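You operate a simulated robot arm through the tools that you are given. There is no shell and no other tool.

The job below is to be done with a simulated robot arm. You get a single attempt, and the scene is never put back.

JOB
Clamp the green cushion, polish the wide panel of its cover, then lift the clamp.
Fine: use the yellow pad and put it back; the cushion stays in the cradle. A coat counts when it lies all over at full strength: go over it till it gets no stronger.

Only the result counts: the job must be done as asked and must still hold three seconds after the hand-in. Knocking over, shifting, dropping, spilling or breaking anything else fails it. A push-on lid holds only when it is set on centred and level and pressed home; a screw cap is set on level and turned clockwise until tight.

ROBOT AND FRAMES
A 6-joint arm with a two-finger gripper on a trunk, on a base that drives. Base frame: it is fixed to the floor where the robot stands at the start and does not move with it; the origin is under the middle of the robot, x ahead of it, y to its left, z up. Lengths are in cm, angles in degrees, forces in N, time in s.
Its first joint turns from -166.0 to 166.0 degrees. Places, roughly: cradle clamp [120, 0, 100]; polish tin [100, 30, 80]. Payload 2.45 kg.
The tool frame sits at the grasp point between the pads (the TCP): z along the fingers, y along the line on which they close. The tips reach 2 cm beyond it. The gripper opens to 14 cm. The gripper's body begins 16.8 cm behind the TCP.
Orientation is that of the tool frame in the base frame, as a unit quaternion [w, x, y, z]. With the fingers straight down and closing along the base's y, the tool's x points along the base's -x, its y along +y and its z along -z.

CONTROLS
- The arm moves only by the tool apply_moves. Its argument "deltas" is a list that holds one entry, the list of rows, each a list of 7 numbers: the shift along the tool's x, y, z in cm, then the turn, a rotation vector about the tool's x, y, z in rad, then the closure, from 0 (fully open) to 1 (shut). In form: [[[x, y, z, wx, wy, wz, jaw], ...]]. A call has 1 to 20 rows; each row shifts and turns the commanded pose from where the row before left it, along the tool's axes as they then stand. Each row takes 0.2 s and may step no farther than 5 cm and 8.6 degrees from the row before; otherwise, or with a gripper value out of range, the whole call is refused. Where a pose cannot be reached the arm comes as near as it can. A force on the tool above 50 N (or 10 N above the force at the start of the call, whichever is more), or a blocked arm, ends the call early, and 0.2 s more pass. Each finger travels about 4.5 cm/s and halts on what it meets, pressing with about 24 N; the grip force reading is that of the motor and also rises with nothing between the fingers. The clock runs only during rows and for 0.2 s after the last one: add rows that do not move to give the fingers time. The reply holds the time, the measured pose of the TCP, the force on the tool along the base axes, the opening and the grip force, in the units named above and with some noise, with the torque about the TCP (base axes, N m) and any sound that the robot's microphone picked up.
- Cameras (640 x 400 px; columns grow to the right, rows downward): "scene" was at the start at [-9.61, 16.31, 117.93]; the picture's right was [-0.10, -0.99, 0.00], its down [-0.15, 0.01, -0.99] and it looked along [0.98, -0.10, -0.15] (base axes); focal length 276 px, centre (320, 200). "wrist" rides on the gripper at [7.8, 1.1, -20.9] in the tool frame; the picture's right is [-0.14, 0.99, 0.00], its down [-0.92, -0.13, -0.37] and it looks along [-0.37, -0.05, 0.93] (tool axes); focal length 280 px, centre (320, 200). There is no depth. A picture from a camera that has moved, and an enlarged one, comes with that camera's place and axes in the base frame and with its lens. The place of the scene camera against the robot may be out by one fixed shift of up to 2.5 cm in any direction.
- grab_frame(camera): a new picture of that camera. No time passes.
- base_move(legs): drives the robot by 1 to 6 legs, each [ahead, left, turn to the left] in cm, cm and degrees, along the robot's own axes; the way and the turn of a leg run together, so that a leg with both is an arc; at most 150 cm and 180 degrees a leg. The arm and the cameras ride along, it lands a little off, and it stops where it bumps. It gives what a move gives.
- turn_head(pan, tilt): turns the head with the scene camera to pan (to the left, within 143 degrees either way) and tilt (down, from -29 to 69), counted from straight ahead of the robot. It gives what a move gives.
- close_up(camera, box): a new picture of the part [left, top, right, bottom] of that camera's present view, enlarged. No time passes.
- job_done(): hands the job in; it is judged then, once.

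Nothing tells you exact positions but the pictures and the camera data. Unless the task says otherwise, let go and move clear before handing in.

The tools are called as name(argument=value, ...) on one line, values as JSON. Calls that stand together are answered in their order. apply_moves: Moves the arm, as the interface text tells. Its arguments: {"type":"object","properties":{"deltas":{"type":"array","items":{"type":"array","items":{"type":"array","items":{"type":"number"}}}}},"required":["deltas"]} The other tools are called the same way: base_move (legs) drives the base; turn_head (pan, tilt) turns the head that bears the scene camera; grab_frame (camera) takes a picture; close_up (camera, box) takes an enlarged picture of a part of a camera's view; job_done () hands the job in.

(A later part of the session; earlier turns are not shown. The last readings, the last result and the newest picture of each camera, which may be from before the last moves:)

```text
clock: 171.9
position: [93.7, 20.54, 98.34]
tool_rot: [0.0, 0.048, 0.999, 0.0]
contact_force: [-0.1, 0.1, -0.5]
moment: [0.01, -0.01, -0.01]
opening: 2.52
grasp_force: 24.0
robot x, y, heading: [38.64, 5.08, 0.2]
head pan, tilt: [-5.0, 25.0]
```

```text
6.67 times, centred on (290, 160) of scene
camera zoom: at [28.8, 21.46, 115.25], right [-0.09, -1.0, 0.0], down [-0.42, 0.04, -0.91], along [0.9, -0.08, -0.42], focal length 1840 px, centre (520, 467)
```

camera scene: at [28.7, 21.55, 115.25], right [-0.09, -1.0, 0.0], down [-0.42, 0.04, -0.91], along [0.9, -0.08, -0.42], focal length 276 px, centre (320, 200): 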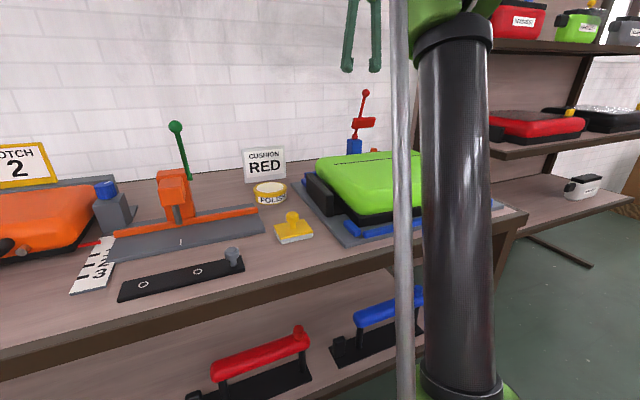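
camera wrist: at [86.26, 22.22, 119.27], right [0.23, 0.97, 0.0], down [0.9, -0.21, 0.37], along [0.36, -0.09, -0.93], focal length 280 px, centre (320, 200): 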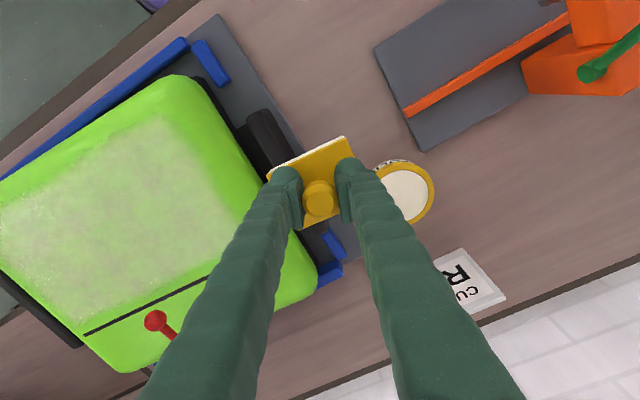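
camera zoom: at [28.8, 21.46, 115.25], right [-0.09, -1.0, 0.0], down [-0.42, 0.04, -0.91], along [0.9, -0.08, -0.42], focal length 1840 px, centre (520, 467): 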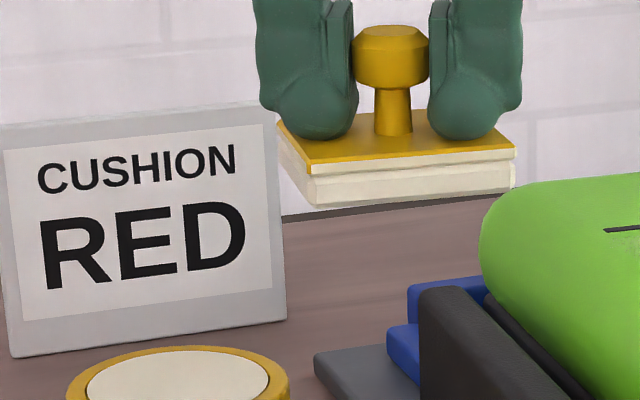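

The coat looks practically unchanged from the pass before, which suggests it is saturated. I'll check coverage and edges from straight above with the pad held clear.

apply_moves(deltas=[[[0, 0, -4, 0, 0, 0, 1], [-2.25, -3.8, -1.5, 0, 0, 0, 1], [-2.25, -3.8, -1.5, 0, 0, 0, 1], [-2.25, -3.8, -1.5, 0, 0, 0, 1], [-2.25, -3.8, -1.5, 0, 0, 0, 1], [-2.25, -3.8, -1.5, 0, 0, 0, 1], [-2.25, -3.8, -0.5, 0, 0, 0, 1], [0, 0, 0, 0, 0, 0, 1]]])

grab_frame(camera="wrist")

close_up(camera="wrist", box=[140, 0, 500, 225])

```text
clock: 173.7
position: [105.05, -3.58, 110.5]
tool_rot: [0.001, 0.048, 0.999, 0.0]
contact_force: [-0.3, -0.2, -0.6]
moment: [-0.02, 0.04, 0.02]
opening: 2.52
grasp_force: 24.1
robot x, y, heading: [38.22, 5.2, -0.1]
head pan, tilt: [-5.0, 25.0]
```

```text
taken
camera wrist: at [97.44, -1.85, 131.42], right [0.23, 0.97, 0.0], down [0.9, -0.21, 0.37], along [0.36, -0.09, -0.93], focal length 280 px, centre (320, 200)
```

wrist: 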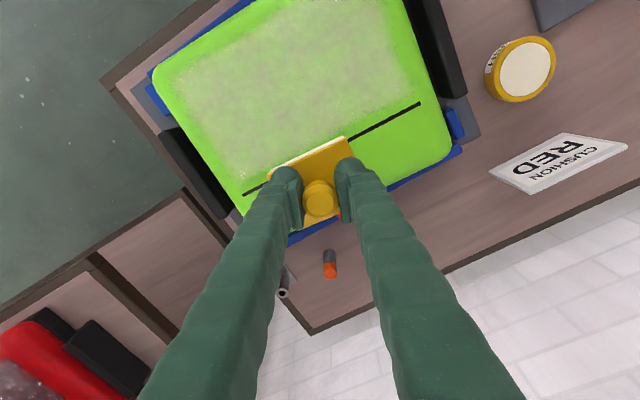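

```text
1.78 times, centred on (320, 112) of wrist
camera zoom: at [97.44, -1.85, 131.42], right [0.23, 0.97, 0.0], down [0.9, -0.21, 0.37], along [0.36, -0.09, -0.93], focal length 498 px, centre (320, 356)
```

zoom: 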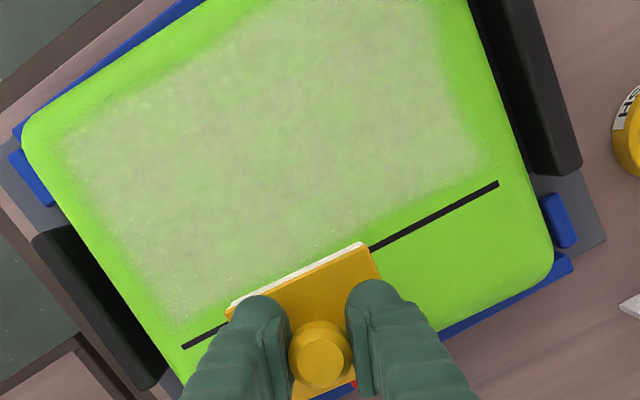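

close_up(camera="wrist", box=[160, 10, 440, 185])

close_up(camera="wrist", box=[260, 30, 380, 110])

close_up(camera="wrist", box=[170, 60, 290, 140])

```text
2.29 times, centred on (300, 98) of wrist
camera zoom: at [97.44, -1.85, 131.42], right [0.23, 0.97, 0.0], down [0.9, -0.21, 0.37], along [0.36, -0.09, -0.93], focal length 641 px, centre (366, 434)
```

zoom: 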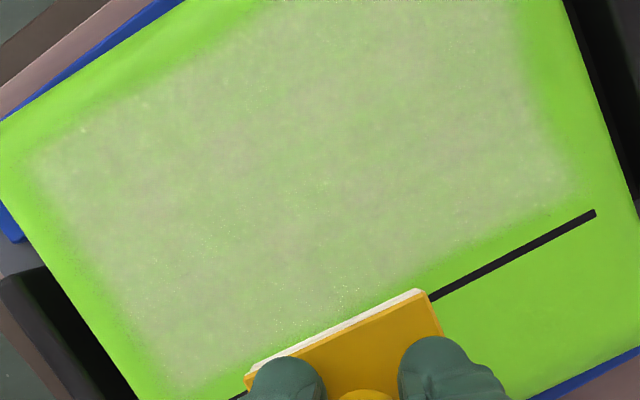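

```text
5.00 times, centred on (320, 70) of wrist
camera zoom: at [97.44, -1.85, 131.42], right [0.23, 0.97, 0.0], down [0.9, -0.21, 0.37], along [0.36, -0.09, -0.93], focal length 1402 px, centre (320, 850)
```

zoom: 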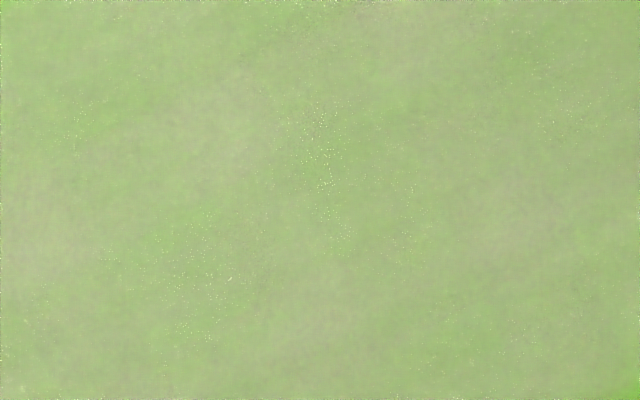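

```text
5.00 times, centred on (230, 100) of wrist
camera zoom: at [97.44, -1.85, 131.42], right [0.23, 0.97, 0.0], down [0.9, -0.21, 0.37], along [0.36, -0.09, -0.93], focal length 1402 px, centre (770, 700)
```

zoom: 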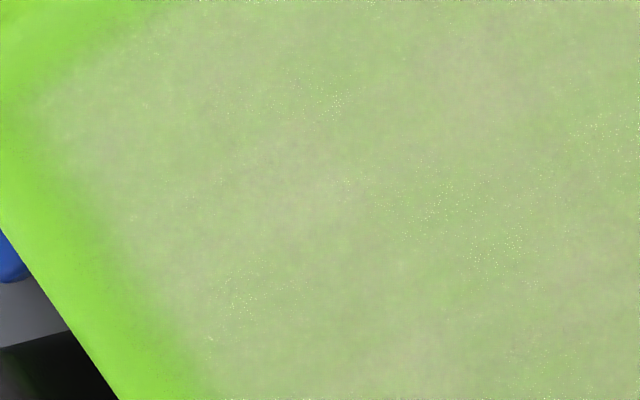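

The panel is evenly mottled with no bare areas. To be sure it is saturated I'll reload the pad, do one more test stroke, and see if that band gets any stronger.

apply_moves(deltas=[[[0.785, 4.1, 0, 0, 0, 0, 1], [0.785, 4.1, 0, 0, 0, 0, 1], [0.785, 4.1, 0, 0, 0, 0, 1], [0.785, 4.1, 0, 0, 0, 0, 1], [0.785, 4.1, 0, 0, 0, 0, 1], [0.785, 4.1, 0, 0, 0, 0, 1], [0.785, 4.1, 0, 0, 0, 0, 1], [0.785, 4.1, 0, 0, 0, 0, 1], [0, 0, 4.5, 0, 0, 0, 1], [0, 0, 4.5, 0, 0, 0, 1], [0, 0, 4.5, 0, 0, 0, 1], [0, 0, 4.5, 0, 0, 0, 1], [0, 0, 2.5, 0, 0, 0, 1], [0, 0, 0, 0, 0, 0, 1]]])

close_up(camera="scene", box=[220, 120, 340, 240])

grab_frame(camera="wrist")

```text
clock: 176.7
position: [101.86, 29.63, 89.76]
tool_rot: [0.0, 0.049, 0.999, 0.0]
contact_force: [-0.4, -0.5, -0.2]
moment: [0.0, 0.02, 0.02]
opening: 2.54
grasp_force: 24.1
robot x, y, heading: [38.56, 4.63, -0.3]
head pan, tilt: [-5.0, 25.0]
```

```text
3.33 times, centred on (280, 180) of scene
camera zoom: at [28.8, 21.47, 115.25], right [-0.09, -1.0, 0.0], down [-0.42, 0.04, -0.91], along [0.9, -0.08, -0.42], focal length 920 px, centre (453, 267)
```

zoom: 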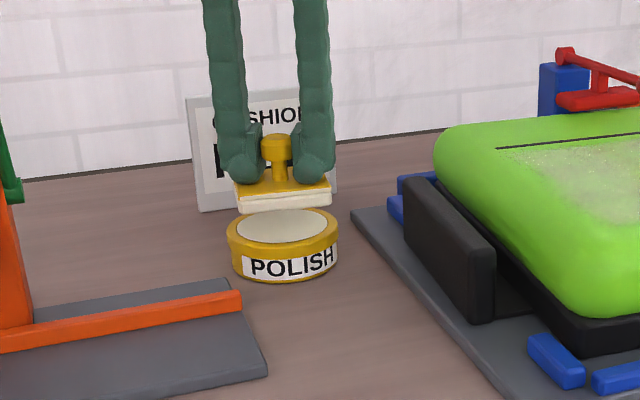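

```text
taken
camera wrist: at [94.24, 31.35, 110.68], right [0.23, 0.97, 0.0], down [0.9, -0.21, 0.37], along [0.36, -0.09, -0.93], focal length 280 px, centre (320, 200)
```

wrist: 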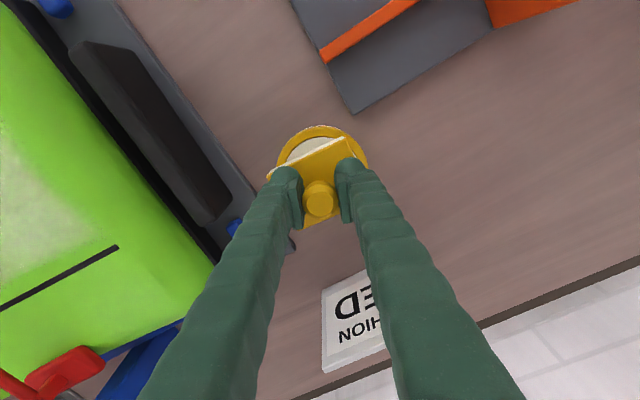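

apply_moves(deltas=[[[0, 0, 1.5, 0, 0, 0, 1], [0, 0, 0.6, 0, 0, 0, 1], [0, 0, 0.1, 0, 0, 0, 1], [0, 0, 0.08, 0, 0, 0, 1], [0, 0, 0, 0, 0, 0, 1]]])

apply_moves(deltas=[[[0, 0, 0.08, 0, 0, 0, 1], [0, 0, 0, 0, 0, 0, 1]]])

apply_moves(deltas=[[[0, 0, 0.06, 0, 0, 0, 1], [0, 0, 0, 0, 0, 0, 1]]])

```text
clock: 177.9
position: [101.96, 29.63, 87.64]
tool_rot: [0.0, 0.048, 0.999, 0.0]
contact_force: [-0.2, 0.3, -0.5]
moment: [-0.02, -0.01, -0.01]
opening: 2.54
grasp_force: 23.8
robot x, y, heading: [38.33, 5.23, -0.0]
head pan, tilt: [-5.0, 25.0]
```

```text
clock: 178.5
position: [101.88, 29.55, 87.62]
tool_rot: [0.0, 0.047, 0.999, 0.0]
contact_force: [-0.1, -0.2, -0.1]
moment: [0.0, 0.01, 0.0]
opening: 2.54
grasp_force: 23.9
robot x, y, heading: [38.22, 4.96, -0.3]
head pan, tilt: [-5.0, 25.0]
```

```text
clock: 179.1
position: [101.86, 29.55, 87.43]
tool_rot: [0.0, 0.047, 0.999, 0.0]
contact_force: [-0.7, 0.0, 0.6]
moment: [-0.01, -0.02, 0.01]
opening: 2.52
grasp_force: 23.7
robot x, y, heading: [38.69, 4.84, -0.1]
head pan, tilt: [-5.0, 25.0]
```

apply_moves(deltas=[[[0, 0, 0.07, 0, 0, 0, 1], [0, 0, 0, 0, 0, 0, 1]]])

apply_moves(deltas=[[[0, 0, 0.05, 0, 0, 0, 1], [0, 0, 0, 0, 0, 0, 1], [0, 0, 0, 0, 0, 0, 1]]])

```text
clock: 179.7
position: [101.97, 29.7, 87.43]
tool_rot: [0.0, 0.048, 0.999, 0.0]
contact_force: [0.3, 0.6, -0.9]
moment: [-0.02, 0.03, 0.02]
opening: 2.55
grasp_force: 23.4
robot x, y, heading: [38.52, 4.8, 0.1]
head pan, tilt: [-5.0, 25.0]
```

```text
clock: 180.5
position: [101.94, 29.71, 87.38]
tool_rot: [0.0, 0.048, 0.999, 0.001]
contact_force: [2.5, 0.4, 3.9]
moment: [-0.04, -0.1, 0.03]
opening: 2.52
grasp_force: 23.8
robot x, y, heading: [38.62, 5.28, -0.3]
head pan, tilt: [-5.0, 25.0]
```

apply_moves(deltas=[[[0, 0, 0.06, 0, 0, 0, 1], [0, 0, 0, 0, 0, 0, 1], [0, 0, 0, 0, 0, 0, 1]]])

apply_moves(deltas=[[[0, 0, -1, 0, 0, 0, 1], [0, 0, -3, 0, 0, 0, 1], [0, 0, -4, 0, 0, 0, 1], [0, 0, -3, 0, 0, 0, 1], [1.13, -3.83, 0, 0, 0, 0, 1], [1.13, -3.83, 0, 0, 0, 0, 1], [1.13, -3.83, 0, 0, 0, 0, 1], [1.13, -3.83, 0, 0, 0, 0, 1], [1.13, -3.83, 0, 0, 0, 0, 1], [1.13, -3.83, 0, 0, 0, 0, 1], [0, 0, 2.5, 0, 0, 0, 1], [0, 0, 2, 0, 0, 0, 1], [0, 0, 0, 0, 0, 0, 1]]])

apply_moves(deltas=[[[0, 0, 0.2, 0, 0, 0, 1], [0, 0, 0, 0, 0, 0, 1]]])

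```text
clock: 181.3
position: [101.91, 29.58, 87.4]
tool_rot: [-0.001, 0.047, 0.999, 0.001]
contact_force: [0.1, 0.4, 23.9]
moment: [-0.04, -0.12, 0.0]
opening: 2.53
grasp_force: 23.9
robot x, y, heading: [38.39, 5.41, 0.2]
head pan, tilt: [-5.0, 25.0]
```

```text
clock: 184.1
position: [92.86, 7.33, 93.87]
tool_rot: [0.0, 0.047, 0.999, 0.0]
contact_force: [-0.1, 0.2, -0.4]
moment: [-0.02, 0.02, 0.02]
opening: 2.57
grasp_force: 23.7
robot x, y, heading: [38.56, 4.93, -0.3]
head pan, tilt: [-5.0, 25.0]
```

```text
clock: 184.7
position: [92.74, 7.44, 93.6]
tool_rot: [0.0, 0.048, 0.999, 0.001]
contact_force: [-0.3, 0.1, -0.6]
moment: [-0.01, 0.02, 0.05]
opening: 2.54
grasp_force: 23.6
robot x, y, heading: [38.7, 5.13, -0.0]
head pan, tilt: [-5.0, 25.0]
```

apply_moves(deltas=[[[0, 0, 0.12, 0, 0, 0, 1], [0, 0, 0, 0, 0, 0, 1]]])

apply_moves(deltas=[[[0, 0, 0.07, 0, 0, 0, 1], [0, 0, 0, 0, 0, 0, 1]]])

```text
clock: 185.3
position: [92.87, 7.5, 93.54]
tool_rot: [0.0, 0.048, 0.999, 0.0]
contact_force: [0.7, 0.7, 0.3]
moment: [-0.02, 0.0, -0.01]
opening: 2.54
grasp_force: 23.5
robot x, y, heading: [38.44, 5.05, -0.0]
head pan, tilt: [-5.0, 25.0]
```

```text
clock: 185.9
position: [92.9, 7.4, 93.46]
tool_rot: [-0.001, 0.048, 0.999, 0.0]
contact_force: [-0.5, -0.5, 8.4]
moment: [0.0, 0.13, 0.02]
opening: 2.54
grasp_force: 24.6
robot x, y, heading: [38.38, 4.81, 0.2]
head pan, tilt: [-5.0, 25.0]
```

apply_moves(deltas=[[[-0.54, -1.5, 0.06, 0, 0, 0, 1], [-0.54, -1.5, 0, 0, 0, 0, 1], [-0.54, -1.5, 0, 0, 0, 0, 1], [-0.54, -1.5, 0, 0, 0, 0, 1], [-0.54, -1.5, 0, 0, 0, 0, 1]]])

apply_moves(deltas=[[[-0.54, -1.5, 0, 0, 0, 0, 1], [-0.54, -1.5, 0, 0, 0, 0, 1], [-0.54, -1.5, 0, 0, 0, 0, 1], [-0.54, -1.5, 0, 0, 0, 0, 1], [-0.54, -1.5, 0, 0, 0, 0, 1]]])

apply_moves(deltas=[[[-0.54, -1.5, 0, 0, 0, 0, 1], [-0.54, -1.5, 0, 0, 0, 0, 1], [-0.54, -1.5, 0, 0, 0, 0, 1], [-0.54, -1.5, 0, 0, 0, 0, 1], [-0.54, -1.5, 0, 0, 0, 0, 1]]])

grab_frame(camera="wrist")

```text
clock: 186.8
position: [94.19, 2.15, 93.53]
tool_rot: [0.0, 0.047, 0.999, 0.0]
contact_force: [-3.1, 0.0, 17.1]
moment: [-0.1, -0.02, -0.02]
opening: 2.53
grasp_force: 23.8
robot x, y, heading: [38.22, 5.03, -0.2]
head pan, tilt: [-5.0, 25.0]
stopped in row 4: the force on the tool passed its limit at 52 N (the readings are from after the stop); the commanded pose is now the measured one
```

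```text
clock: 188.0
position: [96.29, -5.39, 93.39]
tool_rot: [0.001, 0.047, 0.999, -0.001]
contact_force: [-1.2, 13.9, 36.9]
moment: [0.21, 0.05, -0.08]
opening: 2.54
grasp_force: 24.2
robot x, y, heading: [38.41, 5.22, -0.0]
head pan, tilt: [-5.0, 25.0]
```

```text
clock: 188.4
position: [96.48, -6.76, 93.49]
tool_rot: [0.0, 0.047, 0.999, 0.0]
contact_force: [-4.3, 2.2, 22.4]
moment: [-0.14, -0.02, -0.05]
opening: 2.57
grasp_force: 24.5
robot x, y, heading: [38.42, 5.03, -0.1]
head pan, tilt: [-5.0, 25.0]
stopped in row 2: the force on the tool passed its limit at 52 N (the readings are from after the stop); the commanded pose is now the measured one
```

```text
taken
camera wrist: at [88.9, -5.05, 114.34], right [0.23, 0.97, 0.0], down [0.91, -0.21, 0.37], along [0.36, -0.08, -0.93], focal length 280 px, centre (320, 200)
```

wrist: 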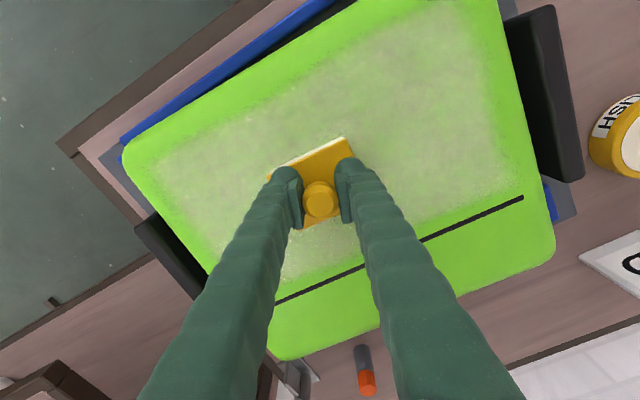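

No visible difference between the re-stroked and untouched parts, so the coat looks saturated. With fresh polish on the pad I'll still give the two border strips one more pass for insurance.

apply_moves(deltas=[[[-0.54, -1.5, -0.03, 0, 0, 0, 1], [-0.54, -1.5, 0, 0, 0, 0, 1], [-0.54, -1.5, 0, 0, 0, 0, 1], [-0.54, -1.5, 0, 0, 0, 0, 1], [-0.54, -1.5, 0, 0, 0, 0, 1], [-0.54, -1.5, 0, 0, 0, 0, 1], [-0.54, -1.5, 0, 0, 0, 0, 1]]])

apply_moves(deltas=[[[1.65, -0.6, -0.02, 0, 0, 0, 1], [1.65, -0.6, 0, 0, 0, 0, 1], [1.65, -0.6, 0, 0, 0, 0, 1], [1.55, -0.55, 0, 0, 0, 0, 1], [0, 0, 0, 0, 0, 0, 1]]])

```text
clock: 190.0
position: [99.24, -17.82, 93.35]
tool_rot: [0.001, 0.047, 0.999, -0.001]
contact_force: [-0.6, 3.9, 7.8]
moment: [-0.04, -0.03, -0.06]
opening: 2.52
grasp_force: 24.2
robot x, y, heading: [38.83, 5.28, 0.1]
head pan, tilt: [-5.0, 25.0]
```

```text
clock: 191.2
position: [92.69, -19.41, 93.39]
tool_rot: [0.0, 0.048, 0.999, 0.001]
contact_force: [2.1, 1.7, 17.6]
moment: [-0.01, -0.05, 0.01]
opening: 2.56
grasp_force: 24.1
robot x, y, heading: [38.42, 5.05, -0.0]
head pan, tilt: [-5.0, 25.0]
```

apply_moves(deltas=[[[0.54, 1.5, 0.02, 0, 0, 0, 1], [0.54, 1.5, 0, 0, 0, 0, 1], [0.54, 1.5, 0, 0, 0, 0, 1], [0.54, 1.5, 0, 0, 0, 0, 1], [0.54, 1.5, 0, 0, 0, 0, 1], [0.54, 1.5, 0, 0, 0, 0, 1]]])

apply_moves(deltas=[[[0.54, 1.5, 0, 0, 0, 0, 1], [0.54, 1.5, 0, 0, 0, 0, 1], [0.54, 1.5, 0, 0, 0, 0, 1], [0.54, 1.5, 0, 0, 0, 0, 1], [0.54, 1.5, 0, 0, 0, 0, 1]]])

apply_moves(deltas=[[[0.54, 1.5, 0, 0, 0, 0, 1], [0.54, 1.5, 0, 0, 0, 0, 1], [0.54, 1.5, 0, 0, 0, 0, 1], [0.54, 1.5, 0, 0, 0, 0, 1], [0.54, 1.5, 0, 0, 0, 0, 1]]])

```text
clock: 192.6
position: [90.39, -10.59, 93.34]
tool_rot: [-0.001, 0.047, 0.999, -0.001]
contact_force: [-4.5, 1.0, 12.2]
moment: [0.14, 0.12, 0.0]
opening: 2.56
grasp_force: 23.4
robot x, y, heading: [38.21, 5.33, -0.1]
head pan, tilt: [-5.0, 25.0]
stopped in row 6: the force on the tool passed its limit at 52 N (the readings are from after the stop); the commanded pose is now the measured one
```

```text
clock: 193.8
position: [88.33, -3.15, 93.37]
tool_rot: [-0.001, 0.047, 0.999, 0.0]
contact_force: [4.9, -16.2, 43.9]
moment: [-0.31, -0.12, 0.06]
opening: 2.56
grasp_force: 24.6
robot x, y, heading: [38.66, 4.95, -0.2]
head pan, tilt: [-5.0, 25.0]
```

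```text
clock: 195.0
position: [86.39, 4.58, 93.48]
tool_rot: [0.0, 0.047, 0.999, 0.0]
contact_force: [2.8, -10.0, 22.7]
moment: [-0.19, -0.01, 0.07]
opening: 2.55
grasp_force: 23.9
robot x, y, heading: [38.66, 5.2, -0.3]
head pan, tilt: [-5.0, 25.0]
```

apply_moves(deltas=[[[0.4, 1.1, 0, 0, 0, 0, 1], [-1.65, 0.59, 0, 0, 0, 0, 1], [-1.65, 0.59, 0, 0, 0, 0, 1], [-1.65, 0.59, 0, 0, 0, 0, 1], [-1.65, 0.59, 0, 0, 0, 0, 1]]])

apply_moves(deltas=[[[-1.65, 0.59, 0, 0, 0, 0, 1], [-1.65, 0.59, 0, 0, 0, 0, 1], [-1.65, 0.59, 0, 0, 0, 0, 1], [-1.65, 0.59, 0, 0, 0, 0, 1]]])

```text
clock: 196.2
position: [92.71, 7.63, 93.38]
tool_rot: [-0.001, 0.047, 0.999, 0.0]
contact_force: [-7.1, -2.9, 22.5]
moment: [-0.09, 0.17, 0.03]
opening: 2.56
grasp_force: 23.8
robot x, y, heading: [38.63, 5.07, -0.0]
head pan, tilt: [-5.0, 25.0]
```

```text
clock: 197.2
position: [99.71, 9.41, 93.42]
tool_rot: [0.0, 0.047, 0.999, 0.0]
contact_force: [-1.1, 0.3, 3.1]
moment: [-0.02, -0.05, 0.01]
opening: 2.53
grasp_force: 24.2
robot x, y, heading: [37.99, 4.93, -0.3]
head pan, tilt: [-5.0, 25.0]
```

apply_moves(deltas=[[[0, 0, 0.06, 0, 0, 0, 1], [-0.54, -1.5, 0, 0, 0, 0, 1], [-0.54, -1.5, 0, 0, 0, 0, 1], [-0.54, -1.5, 0, 0, 0, 0, 1], [-0.54, -1.5, 0, 0, 0, 0, 1]]])

apply_moves(deltas=[[[-0.54, -1.5, 0, 0, 0, 0, 1], [-0.54, -1.5, 0, 0, 0, 0, 1], [-0.54, -1.5, 0, 0, 0, 0, 1], [-0.54, -1.5, 0, 0, 0, 0, 1], [-0.54, -1.5, 0, 0, 0, 0, 1]]])

apply_moves(deltas=[[[-0.54, -1.5, 0, 0, 0, 0, 1], [-0.54, -1.5, 0, 0, 0, 0, 1], [-0.54, -1.5, 0, 0, 0, 0, 1], [-0.54, -1.5, 0, 0, 0, 0, 1], [-0.54, -1.5, 0, 0, 0, 0, 1]]])

```text
clock: 198.5
position: [101.17, 3.49, 93.48]
tool_rot: [0.0, 0.047, 0.999, 0.001]
contact_force: [-5.5, 2.6, 21.4]
moment: [-0.12, 0.08, -0.04]
opening: 2.57
grasp_force: 24.1
robot x, y, heading: [38.45, 5.25, 0.2]
head pan, tilt: [-5.0, 25.0]
stopped in row 5: the force on the tool passed its limit at 52 N (the readings are from after the stop); the commanded pose is now the measured one
```

```text
clock: 199.4
position: [102.56, -1.64, 93.5]
tool_rot: [-0.001, 0.046, 0.999, 0.001]
contact_force: [-5.6, 1.1, 23.3]
moment: [-0.21, 0.04, 0.0]
opening: 2.53
grasp_force: 23.7
robot x, y, heading: [38.25, 5.19, -0.0]
head pan, tilt: [-5.0, 25.0]
stopped in row 4: the force on the tool passed its limit at 51 N (the readings are from after the stop); the commanded pose is now the measured one
```

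```text
clock: 200.6
position: [104.68, -9.28, 93.37]
tool_rot: [0.001, 0.046, 0.999, 0.001]
contact_force: [-0.2, 9.6, 28.8]
moment: [0.08, 0.01, -0.05]
opening: 2.54
grasp_force: 24.0
robot x, y, heading: [38.65, 5.21, 0.1]
head pan, tilt: [-5.0, 25.0]
```

apply_moves(deltas=[[[-0.48, -1.55, -0.02, 0, 0, 0, 1], [-0.48, -1.55, 0, 0, 0, 0, 1], [-0.48, -1.55, 0, 0, 0, 0, 1], [-0.48, -1.55, 0, 0, 0, 0, 1]]])

apply_moves(deltas=[[[1.65, -0.59, 0, 0, 0, 0, 1], [1.65, -0.59, 0, 0, 0, 0, 1], [1.65, -0.59, 0, 0, 0, 0, 1], [1.65, -0.59, 0, 0, 0, 0, 1]]])

apply_moves(deltas=[[[1.65, -0.59, 0, 0, 0, 0, 1], [1.65, -0.59, 0, 0, 0, 0, 1], [1.65, -0.59, 0, 0, 0, 0, 1], [1.65, -0.59, 0, 0, 0, 0, 1]]])

grab_frame(camera="wrist")

```text
clock: 201.2
position: [105.12, -11.98, 93.36]
tool_rot: [-0.001, 0.046, 0.999, 0.001]
contact_force: [-3.1, 2.0, 25.4]
moment: [-0.23, -0.06, -0.01]
opening: 2.54
grasp_force: 23.9
robot x, y, heading: [38.64, 5.17, 0.3]
head pan, tilt: [-5.0, 25.0]
stopped in row 2: the force on the tool passed its limit at 53 N (the readings are from after the stop); the commanded pose is now the measured one
```

```text
clock: 201.7
position: [102.99, -12.41, 93.4]
tool_rot: [0.001, 0.045, 0.999, 0.001]
contact_force: [-5.4, 1.0, 13.3]
moment: [-0.21, 0.28, -0.1]
opening: 2.54
grasp_force: 24.3
robot x, y, heading: [38.62, 5.0, 0.4]
head pan, tilt: [-5.0, 25.0]
stopped in row 2: the force on the tool passed its limit at 52 N (the readings are from after the stop); the commanded pose is now the measured one
```

```text
clock: 202.7
position: [96.31, -14.14, 93.38]
tool_rot: [0.0, 0.045, 0.999, 0.002]
contact_force: [13.4, 6.0, 44.1]
moment: [-0.11, -0.35, -0.1]
opening: 2.56
grasp_force: 24.0
robot x, y, heading: [38.26, 4.97, 0.1]
head pan, tilt: [-5.0, 25.0]
```

```text
taken
camera wrist: at [88.73, -12.54, 114.32], right [0.23, 0.97, 0.0], down [0.91, -0.21, 0.37], along [0.36, -0.08, -0.93], focal length 280 px, centre (320, 200)
```

wrist: 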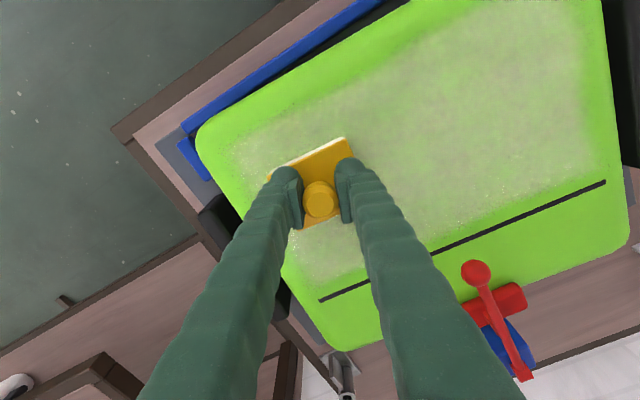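

apply_moves(deltas=[[[0, 0, -3, 0.004, 0, 0, 1], [0, 0, -4.5, 0, 0, 0, 1], [0, 0, -4.5, 0, 0, 0, 1], [0, 0, -4.5, 0, 0, 0, 1], [-2.56, 3.78, -0.3, 0, 0, 0, 1], [-2.56, 3.78, -0.3, 0, 0, 0, 1], [-2.56, 3.78, 0, 0, 0, 0, 1], [0, 0, 0, 0, 0, 0, 1]]])

close_up(camera="wrist", box=[160, 10, 440, 185])

close_up(camera="wrist", box=[260, 30, 380, 110])

close_up(camera="wrist", box=[170, 60, 290, 140])

close_up(camera="wrist", box=[330, 10, 450, 130])

close_up(camera="scene", box=[320, 140, 440, 200])

```text
clock: 204.5
position: [105.05, -3.71, 110.66]
tool_rot: [0.0, 0.044, 0.999, -0.001]
contact_force: [1.0, 0.2, 0.1]
moment: [0.01, 0.01, -0.02]
opening: 2.54
grasp_force: 24.1
robot x, y, heading: [38.63, 5.3, -0.1]
head pan, tilt: [-5.0, 25.0]
```

```text
2.29 times, centred on (300, 98) of wrist
camera zoom: at [97.49, -2.06, 131.45], right [0.23, 0.97, 0.0], down [0.91, -0.21, 0.37], along [0.36, -0.08, -0.93], focal length 641 px, centre (366, 434)
```

zoom: 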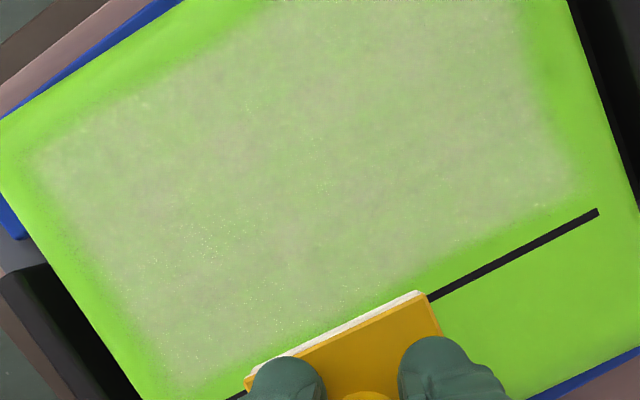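

```text
5.00 times, centred on (320, 70) of wrist
camera zoom: at [97.49, -2.06, 131.45], right [0.23, 0.97, 0.0], down [0.91, -0.21, 0.37], along [0.36, -0.08, -0.93], focal length 1402 px, centre (320, 850)
```

zoom: 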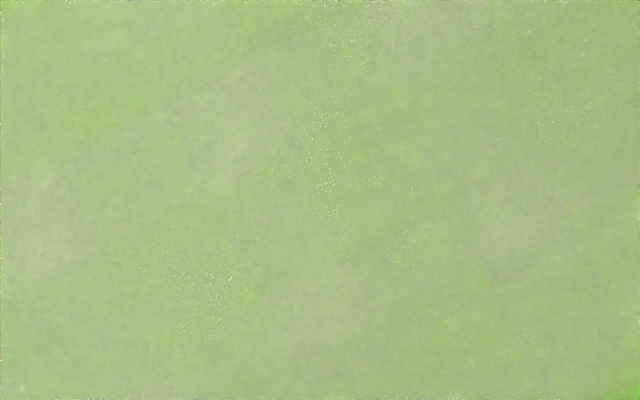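

```text
5.00 times, centred on (230, 100) of wrist
camera zoom: at [97.49, -2.06, 131.45], right [0.23, 0.97, 0.0], down [0.91, -0.21, 0.37], along [0.36, -0.08, -0.93], focal length 1402 px, centre (770, 700)
```

zoom: 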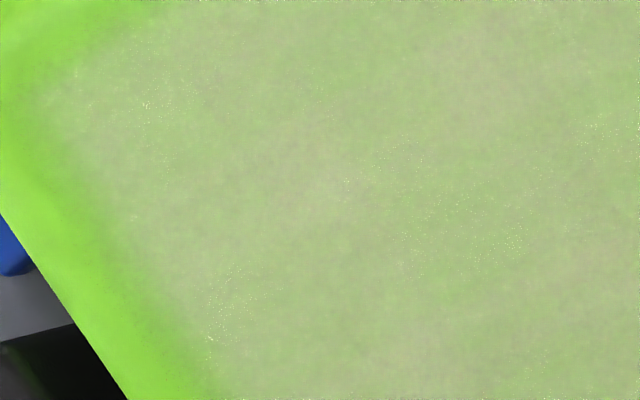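

```text
3.33 times, centred on (390, 70) of wrist
camera zoom: at [97.49, -2.06, 131.45], right [0.23, 0.97, 0.0], down [0.91, -0.21, 0.37], along [0.36, -0.08, -0.93], focal length 935 px, centre (87, 633)
```

zoom: 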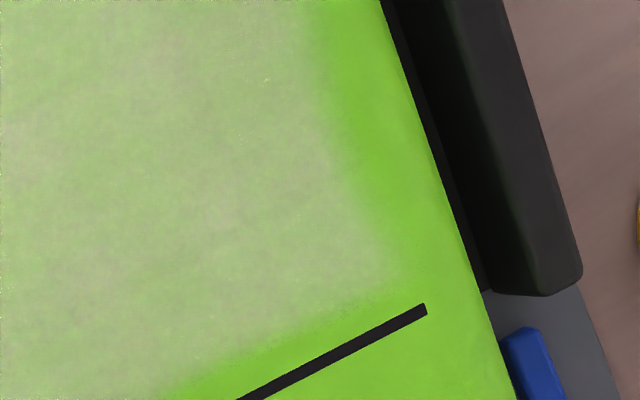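

```text
5.33 times, centred on (380, 170) of scene
camera zoom: at [28.77, 21.5, 115.25], right [-0.09, -1.0, 0.0], down [-0.42, 0.04, -0.91], along [0.9, -0.08, -0.42], focal length 1472 px, centre (0, 360)
```

zoom: 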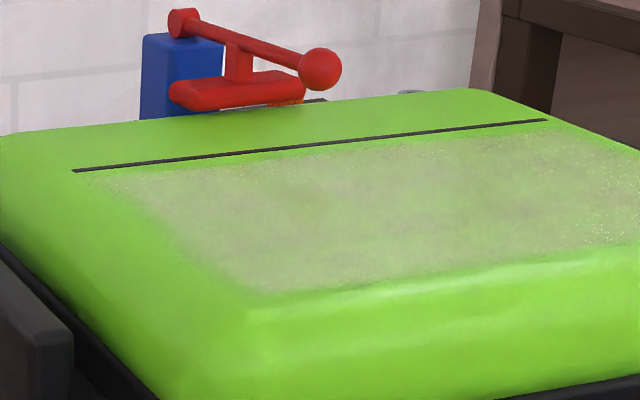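

The centre is identical down to the sparkle pattern, so it is saturated, and the narrow panel is clean. Now I'll return the yellow pad to its original spot at its original angle.

apply_moves(deltas=[[[0, 0, 0, 0, 0, -0.058, 1], [2.93, 3.28, 0, 0, 0, 0, 1], [2.93, 3.28, 0, 0, 0, 0, 1], [2.93, 3.28, 0, 0, 0, 0, 1], [2.93, 3.28, 0, 0, 0, 0, 1], [2.93, 3.28, 0, 0, 0, 0, 1], [2.93, 3.28, 0, 0, 0, 0, 1], [2.93, 3.28, 0, 0, 0, 0, 1], [2.93, 3.28, 0, 0, 0, 0, 1], [0, 0, 4.5, 0, 0, 0, 1], [0, 0, 4.5, 0, 0, 0, 1], [0, 0, 4.5, 0, 0, 0, 1], [0, 0, 4.5, 0, 0, 0, 1], [0, 0, 0, 0, 0, 0, 1]]])

grab_frame(camera="wrist")

close_up(camera="scene", box=[240, 160, 340, 260])

```text
clock: 207.5
position: [82.39, 23.38, 92.39]
tool_rot: [0.0, 0.016, 1.0, 0.0]
contact_force: [-0.8, -1.1, -0.4]
moment: [0.01, 0.02, -0.02]
opening: 2.53
grasp_force: 24.3
robot x, y, heading: [38.69, 4.85, -0.2]
head pan, tilt: [-5.0, 25.0]
```

```text
taken
camera wrist: at [74.73, 24.5, 113.38], right [0.17, 0.99, 0.0], down [0.92, -0.16, 0.37], along [0.36, -0.06, -0.93], focal length 280 px, centre (320, 200)
```

wrist: 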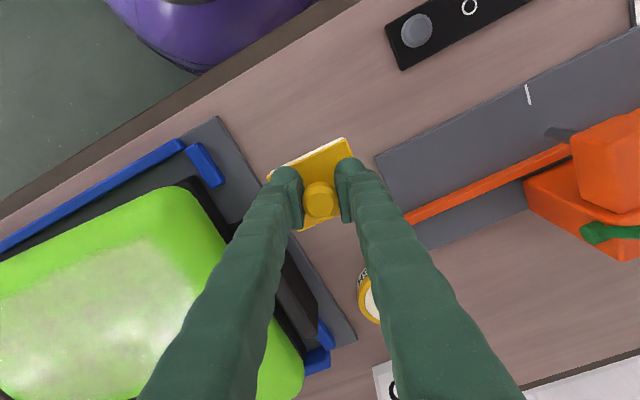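

```text
4.00 times, centred on (290, 210) of scene
camera zoom: at [28.77, 21.51, 115.25], right [-0.09, -1.0, 0.0], down [-0.42, 0.04, -0.91], along [0.9, -0.08, -0.42], focal length 1104 px, centre (440, 160)
```

zoom: 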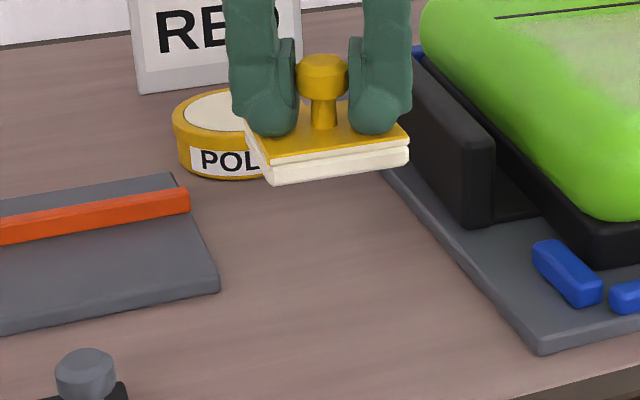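

apply_moves(deltas=[[[0, -0.1, 3, 0, 0, 0, 1], [0, 0, 3, 0, 0, 0, 1], [0, 0, 1.6, 0, 0, 0, 1], [0, 0, 0.3, 0, 0, 0, 1], [0, 0, 0, 0, 0, 0, 1]]])

apply_moves(deltas=[[[0, 0, 0.12, 0, 0, 0, 1], [0, 0, 0, 0, 0, 0, 1]]])

apply_moves(deltas=[[[0, 0, 0.08, 0, 0, 0, 1], [0, 0, 0, 0, 0, 0, 1]]])

```text
clock: 208.7
position: [82.54, 23.3, 84.61]
tool_rot: [0.0, 0.017, 1.0, 0.0]
contact_force: [-0.6, 0.6, -0.2]
moment: [0.01, 0.0, 0.0]
opening: 2.54
grasp_force: 24.3
robot x, y, heading: [38.48, 4.8, 0.1]
head pan, tilt: [-5.0, 25.0]
```

```text
clock: 209.3
position: [82.31, 23.18, 84.37]
tool_rot: [0.0, 0.017, 1.0, 0.0]
contact_force: [0.0, -0.1, -1.2]
moment: [0.0, 0.01, -0.04]
opening: 2.51
grasp_force: 24.1
robot x, y, heading: [38.42, 5.21, -0.1]
head pan, tilt: [-5.0, 25.0]
```

```text
clock: 209.9
position: [82.52, 23.33, 84.44]
tool_rot: [0.0, 0.017, 1.0, 0.0]
contact_force: [-0.2, -0.3, 0.4]
moment: [-0.02, 0.0, 0.0]
opening: 2.54
grasp_force: 24.4
robot x, y, heading: [38.38, 5.05, 0.3]
head pan, tilt: [-5.0, 25.0]
```

apply_moves(deltas=[[[0, 0, 0.08, 0, 0, 0, 1], [0, 0, 0, 0, 0, 0, 1]]])

apply_moves(deltas=[[[0, 0, 0.06, 0, 0, 0, 1], [0, 0, 0, 0, 0, 0, 1]]])

close_up(camera="scene", box=[240, 160, 340, 260])

```text
clock: 210.5
position: [82.37, 23.3, 84.21]
tool_rot: [0.0, 0.016, 1.0, 0.0]
contact_force: [0.0, -0.2, -0.7]
moment: [-0.01, 0.0, 0.0]
opening: 2.54
grasp_force: 24.2
robot x, y, heading: [38.69, 4.95, -0.1]
head pan, tilt: [-5.0, 25.0]
```

```text
clock: 211.1
position: [82.45, 23.31, 84.12]
tool_rot: [-0.001, 0.017, 1.0, -0.001]
contact_force: [0.6, -0.2, -0.9]
moment: [0.02, 0.0, -0.05]
opening: 2.54
grasp_force: 23.8
robot x, y, heading: [38.22, 5.03, -0.1]
head pan, tilt: [-5.0, 25.0]
```

```text
4.00 times, centred on (290, 210) of scene
camera zoom: at [28.77, 21.51, 115.25], right [-0.09, -1.0, 0.0], down [-0.42, 0.04, -0.91], along [0.9, -0.08, -0.42], focal length 1104 px, centre (440, 160)
```

zoom: 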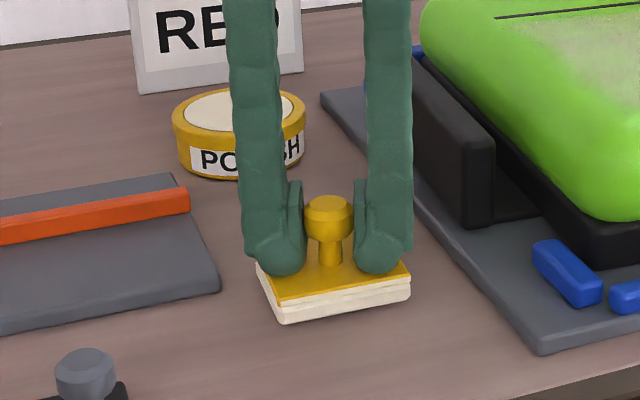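

apply_moves(deltas=[[[0, 0, 0.1, 0, 0, 0, 1], [0, 0, 0, 0, 0, 0, 1]]])

apply_moves(deltas=[[[0, 0, 0.08, 0, 0, 0, 1], [0, 0, 0, 0, 0, 0, 1]]])

apply_moves(deltas=[[[0, 0, 0.08, 0, 0, 0, 1], [0, 0, 0, 0, 0, 0, 1]]])

```text
clock: 211.7
position: [82.5, 23.28, 84.13]
tool_rot: [0.0, 0.016, 1.0, 0.0]
contact_force: [0.0, 0.0, -1.2]
moment: [-0.02, 0.0, -0.02]
opening: 2.52
grasp_force: 23.9
robot x, y, heading: [38.6, 4.76, 0.2]
head pan, tilt: [-5.0, 25.0]
```

```text
clock: 212.3
position: [82.39, 23.23, 84.0]
tool_rot: [0.0, 0.016, 1.0, 0.0]
contact_force: [-0.1, -0.9, 0.3]
moment: [-0.01, 0.02, 0.01]
opening: 2.55
grasp_force: 24.0
robot x, y, heading: [38.25, 5.06, -0.1]
head pan, tilt: [-5.0, 25.0]
```

```text
clock: 212.9
position: [82.43, 23.16, 83.98]
tool_rot: [0.0, 0.017, 1.0, 0.0]
contact_force: [0.1, 0.2, -0.3]
moment: [-0.04, 0.0, -0.01]
opening: 2.53
grasp_force: 23.9
robot x, y, heading: [38.63, 4.95, -0.0]
head pan, tilt: [-5.0, 25.0]
```

apply_moves(deltas=[[[0, 0, 0.08, 0, 0, 0, 1], [0, 0, 0, 0, 0, 0, 1]]])

apply_moves(deltas=[[[0, 0, 0.06, 0, 0, 0, 1], [0, 0, 0, 0, 0, 0, 1]]])

close_up(camera="scene", box=[240, 160, 340, 260])

```text
clock: 213.5
position: [82.43, 23.31, 83.9]
tool_rot: [0.0, 0.017, 1.0, 0.001]
contact_force: [0.4, 0.4, -1.1]
moment: [0.02, 0.03, -0.03]
opening: 2.55
grasp_force: 23.8
robot x, y, heading: [38.24, 4.95, 0.2]
head pan, tilt: [-5.0, 25.0]
```

```text
clock: 214.1
position: [82.35, 23.28, 83.74]
tool_rot: [0.0, 0.017, 1.0, 0.0]
contact_force: [-0.1, -0.2, -0.3]
moment: [0.03, 0.03, 0.0]
opening: 2.52
grasp_force: 23.6
robot x, y, heading: [38.52, 5.23, 0.1]
head pan, tilt: [-5.0, 25.0]
```

```text
4.00 times, centred on (290, 210) of scene
camera zoom: at [28.77, 21.51, 115.25], right [-0.09, -1.0, 0.0], down [-0.42, 0.04, -0.91], along [0.9, -0.08, -0.42], focal length 1104 px, centre (440, 160)
```

zoom: 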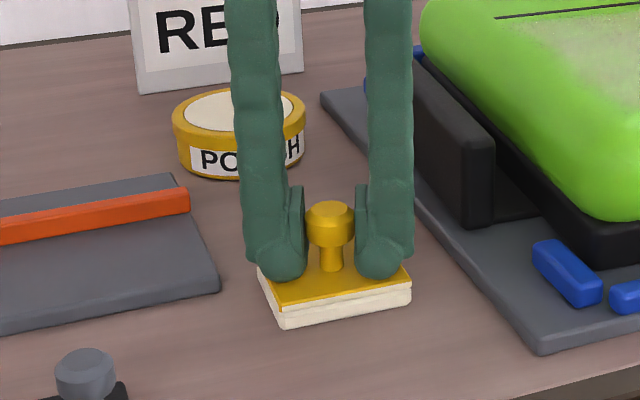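

apply_moves(deltas=[[[0, 0, 0.1, 0, 0, 0, 1], [0, 0, 0, 0, 0, 0, 1]]])

apply_moves(deltas=[[[0, 0, 0.08, 0, 0, 0, 1], [0, 0, 0, 0, 0, 0, 1]]])

apply_moves(deltas=[[[0, 0, 0.06, 0, 0, 0, 1], [0, 0, 0, 0, 0, 0, 1]]])

```text
clock: 214.7
position: [82.58, 23.23, 83.84]
tool_rot: [0.0, 0.017, 1.0, 0.0]
contact_force: [-1.1, -3.3, 13.6]
moment: [-0.05, 0.12, -0.03]
opening: 2.54
grasp_force: 23.7
robot x, y, heading: [38.27, 5.0, 0.3]
head pan, tilt: [-5.0, 25.0]
```

```text
clock: 215.3
position: [82.53, 23.27, 83.71]
tool_rot: [0.0, 0.017, 1.0, 0.0]
contact_force: [3.3, -1.8, 46.2]
moment: [-0.05, -0.13, 0.0]
opening: 2.51
grasp_force: 24.3
robot x, y, heading: [38.54, 5.02, -0.1]
head pan, tilt: [-5.0, 25.0]
```

```text
clock: 215.7
position: [82.54, 23.25, 83.76]
tool_rot: [0.001, 0.017, 1.0, -0.001]
contact_force: [-5.9, -3.7, 19.9]
moment: [-0.04, 0.16, 0.0]
opening: 2.55
grasp_force: 24.6
robot x, y, heading: [38.68, 5.19, 0.2]
head pan, tilt: [-5.0, 25.0]
stopped in row 1: the force on the tool passed its limit at 60 N (the readings are from after the stop); the commanded pose is now the measured one
```

The pad is down on the bench. I'll relieve the load, open, and rise straight up.

apply_moves(deltas=[[[0, 0, -0.06, 0, 0, 0, 1], [0, 0, 0, 0, 0, 0, 0.9], [0, 0, 0, 0, 0, 0, 0.75], [0, 0, 0, 0, 0, 0, 0.64], [0, 0, 0, 0, 0, 0, 0.64], [0, 0, 0, 0, 0, 0, 0.64]]])

apply_moves(deltas=[[[0, 0, -2, 0, 0, 0, 0.64], [0, 0, -3, 0, 0, 0, 0.64], [0, 0, -4, 0, 0, 0, 0.64], [0, 0, -4.5, 0, 0, 0, 0.64], [0, 0, -4.5, 0, 0, 0, 0.64], [0, 0, -4.5, 0, 0, 0, 0.64], [0, 0, -4.5, 0, 0, 0, 0.64]]])

grab_frame(camera="wrist")

close_up(camera="scene", box=[240, 160, 340, 260])

```text
clock: 217.1
position: [82.49, 23.25, 83.71]
tool_rot: [0.001, 0.017, 1.0, 0.0]
contact_force: [0.7, 0.3, 9.6]
moment: [-0.01, -0.03, -0.01]
opening: 4.62
grasp_force: 0.1
robot x, y, heading: [38.28, 5.39, 0.2]
head pan, tilt: [-5.0, 25.0]
```

```text
clock: 218.7
position: [82.38, 23.4, 110.98]
tool_rot: [0.0, 0.017, 1.0, 0.0]
contact_force: [-0.3, 0.3, 0.5]
moment: [0.01, -0.01, -0.04]
opening: 5.04
grasp_force: 0.0
robot x, y, heading: [38.66, 4.98, 0.2]
head pan, tilt: [-5.0, 25.0]
```

```text
taken
camera wrist: at [74.76, 24.62, 131.82], right [0.17, 0.99, 0.0], down [0.92, -0.16, 0.37], along [0.36, -0.06, -0.93], focal length 280 px, centre (320, 200)
```

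wrist: 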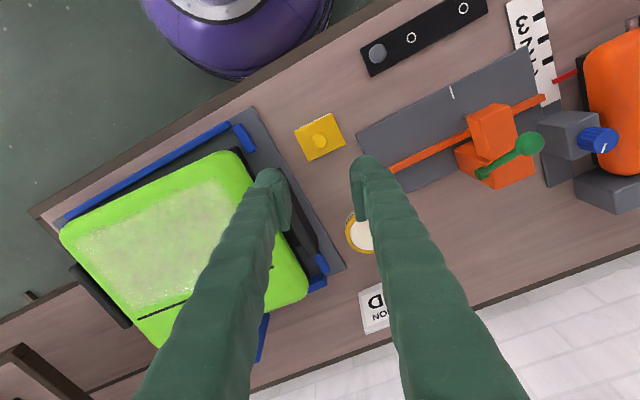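

```text
4.00 times, centred on (290, 210) of scene
camera zoom: at [28.77, 21.51, 115.25], right [-0.09, -1.0, 0.0], down [-0.42, 0.04, -0.91], along [0.9, -0.08, -0.42], focal length 1104 px, centre (440, 160)
```

zoom: 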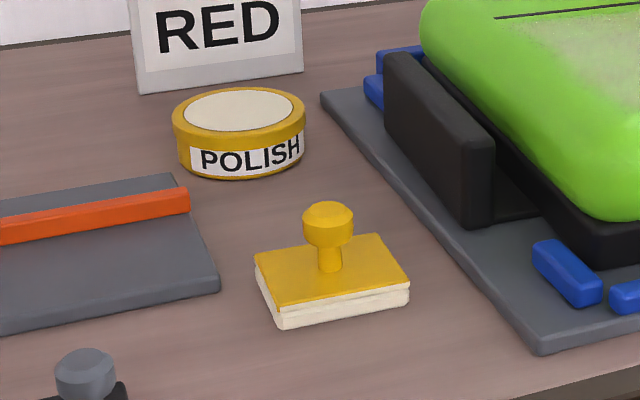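

The pad is back where it stood. Next I'll turn the tool to the clamp's axis and move above the red ball to lift the clamp.

apply_moves(deltas=[[[0, 0, 0, 0, 0, -0.14, 0.6], [0, 0, 0, 0, 0, -0.14, 0.5], [-2.16, -3.87, 0, 0, 0, 0, 0.5], [-2.16, -3.87, 0, 0, 0, 0, 0.5], [-2.16, -3.87, 0, 0, 0, 0, 0.5], [-2.16, -3.87, 0, 0, 0, 0, 0.5], [-2.16, -3.87, 0, 0, 0, 0, 0.5], [-2.16, -3.87, 0, 0, 0, 0, 0.5], [-2.16, -3.87, 0, 0, 0, 0, 0.5], [-2.16, -3.87, 0, 0, 0, 0, 0.5], [0, 0, 4, 0, 0, 0, 0.5], [0, 0, 4, 0, 0, 0, 0.5], [0, 0, 0, 0, 0, 0, 0.5]]])

grab_frame(camera="wrist")

close_up(camera="scene", box=[310, 80, 430, 180])

```text
clock: 221.5
position: [107.09, -2.54, 102.9]
tool_rot: [0.0, -0.123, 0.992, 0.0]
contact_force: [-0.1, -0.1, 0.5]
moment: [-0.02, -0.01, 0.04]
opening: 7.01
grasp_force: 0.0
robot x, y, heading: [38.61, 5.06, 0.2]
head pan, tilt: [-5.0, 25.0]
```

```text
taken
camera wrist: at [99.16, -3.48, 123.65], right [-0.11, 0.99, 0.0], down [0.92, 0.1, 0.37], along [0.37, 0.04, -0.93], focal length 280 px, centre (320, 200)
```

wrist: 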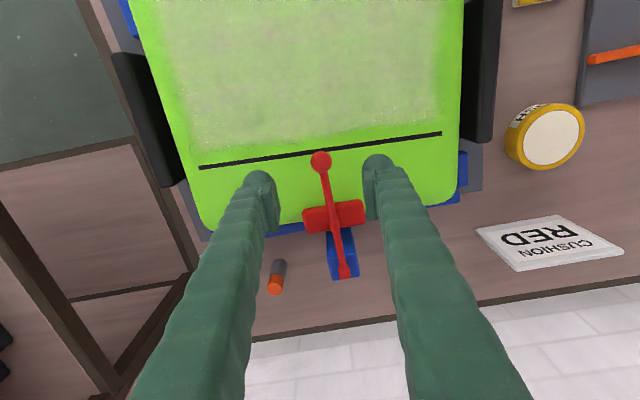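

```text
4.00 times, centred on (370, 130) of scene
camera zoom: at [28.79, 21.51, 115.25], right [-0.09, -1.0, 0.0], down [-0.42, 0.04, -0.91], along [0.9, -0.08, -0.42], focal length 1104 px, centre (120, 480)
```

zoom: 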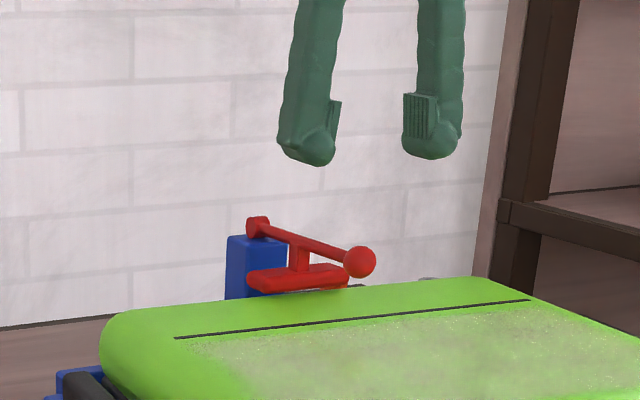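

apply_moves(deltas=[[[0.2, 0.15, 3, 0, 0, 0, 0.5], [0, 0, 3, 0, 0, 0, 0.5], [0, 0, 3, 0, 0, 0, 0.5], [0, 0, 0.5, 0, 0, 0, 0.5], [0, 0, 0, 0, 0, 0, 0.5]]])

close_up(camera="scene", box=[310, 80, 430, 180])

close_up(camera="wrist", box=[240, 120, 400, 240])

```text
clock: 222.7
position: [106.68, -2.44, 93.24]
tool_rot: [0.0, -0.123, 0.992, 0.0]
contact_force: [0.2, 1.4, -0.5]
moment: [0.0, -0.02, -0.03]
opening: 7.01
grasp_force: 0.1
robot x, y, heading: [38.44, 5.0, -0.2]
head pan, tilt: [-5.0, 25.0]
```

```text
4.00 times, centred on (370, 130) of scene
camera zoom: at [28.79, 21.51, 115.25], right [-0.09, -1.0, 0.0], down [-0.42, 0.04, -0.91], along [0.9, -0.08, -0.42], focal length 1104 px, centre (120, 480)
```

zoom: 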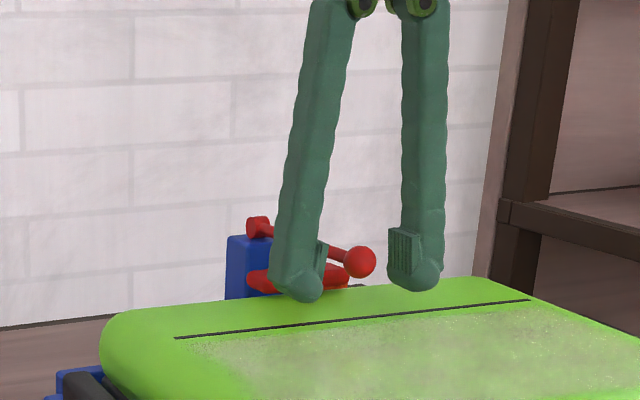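

```text
3.33 times, centred on (320, 180) of wrist
camera zoom: at [99.03, -3.33, 114.12], right [-0.11, 0.99, 0.0], down [0.92, 0.1, 0.37], along [0.37, 0.04, -0.93], focal length 935 px, centre (320, 267)
```

zoom: 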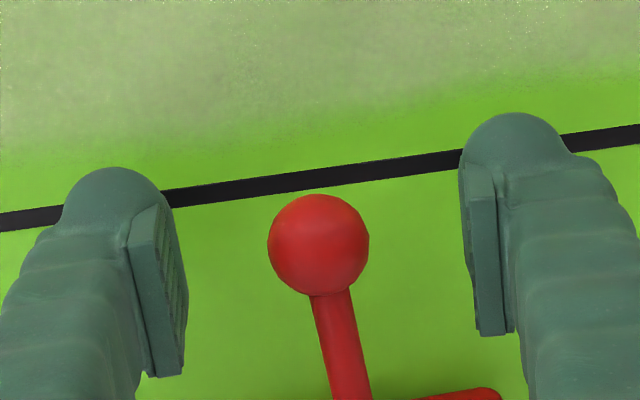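

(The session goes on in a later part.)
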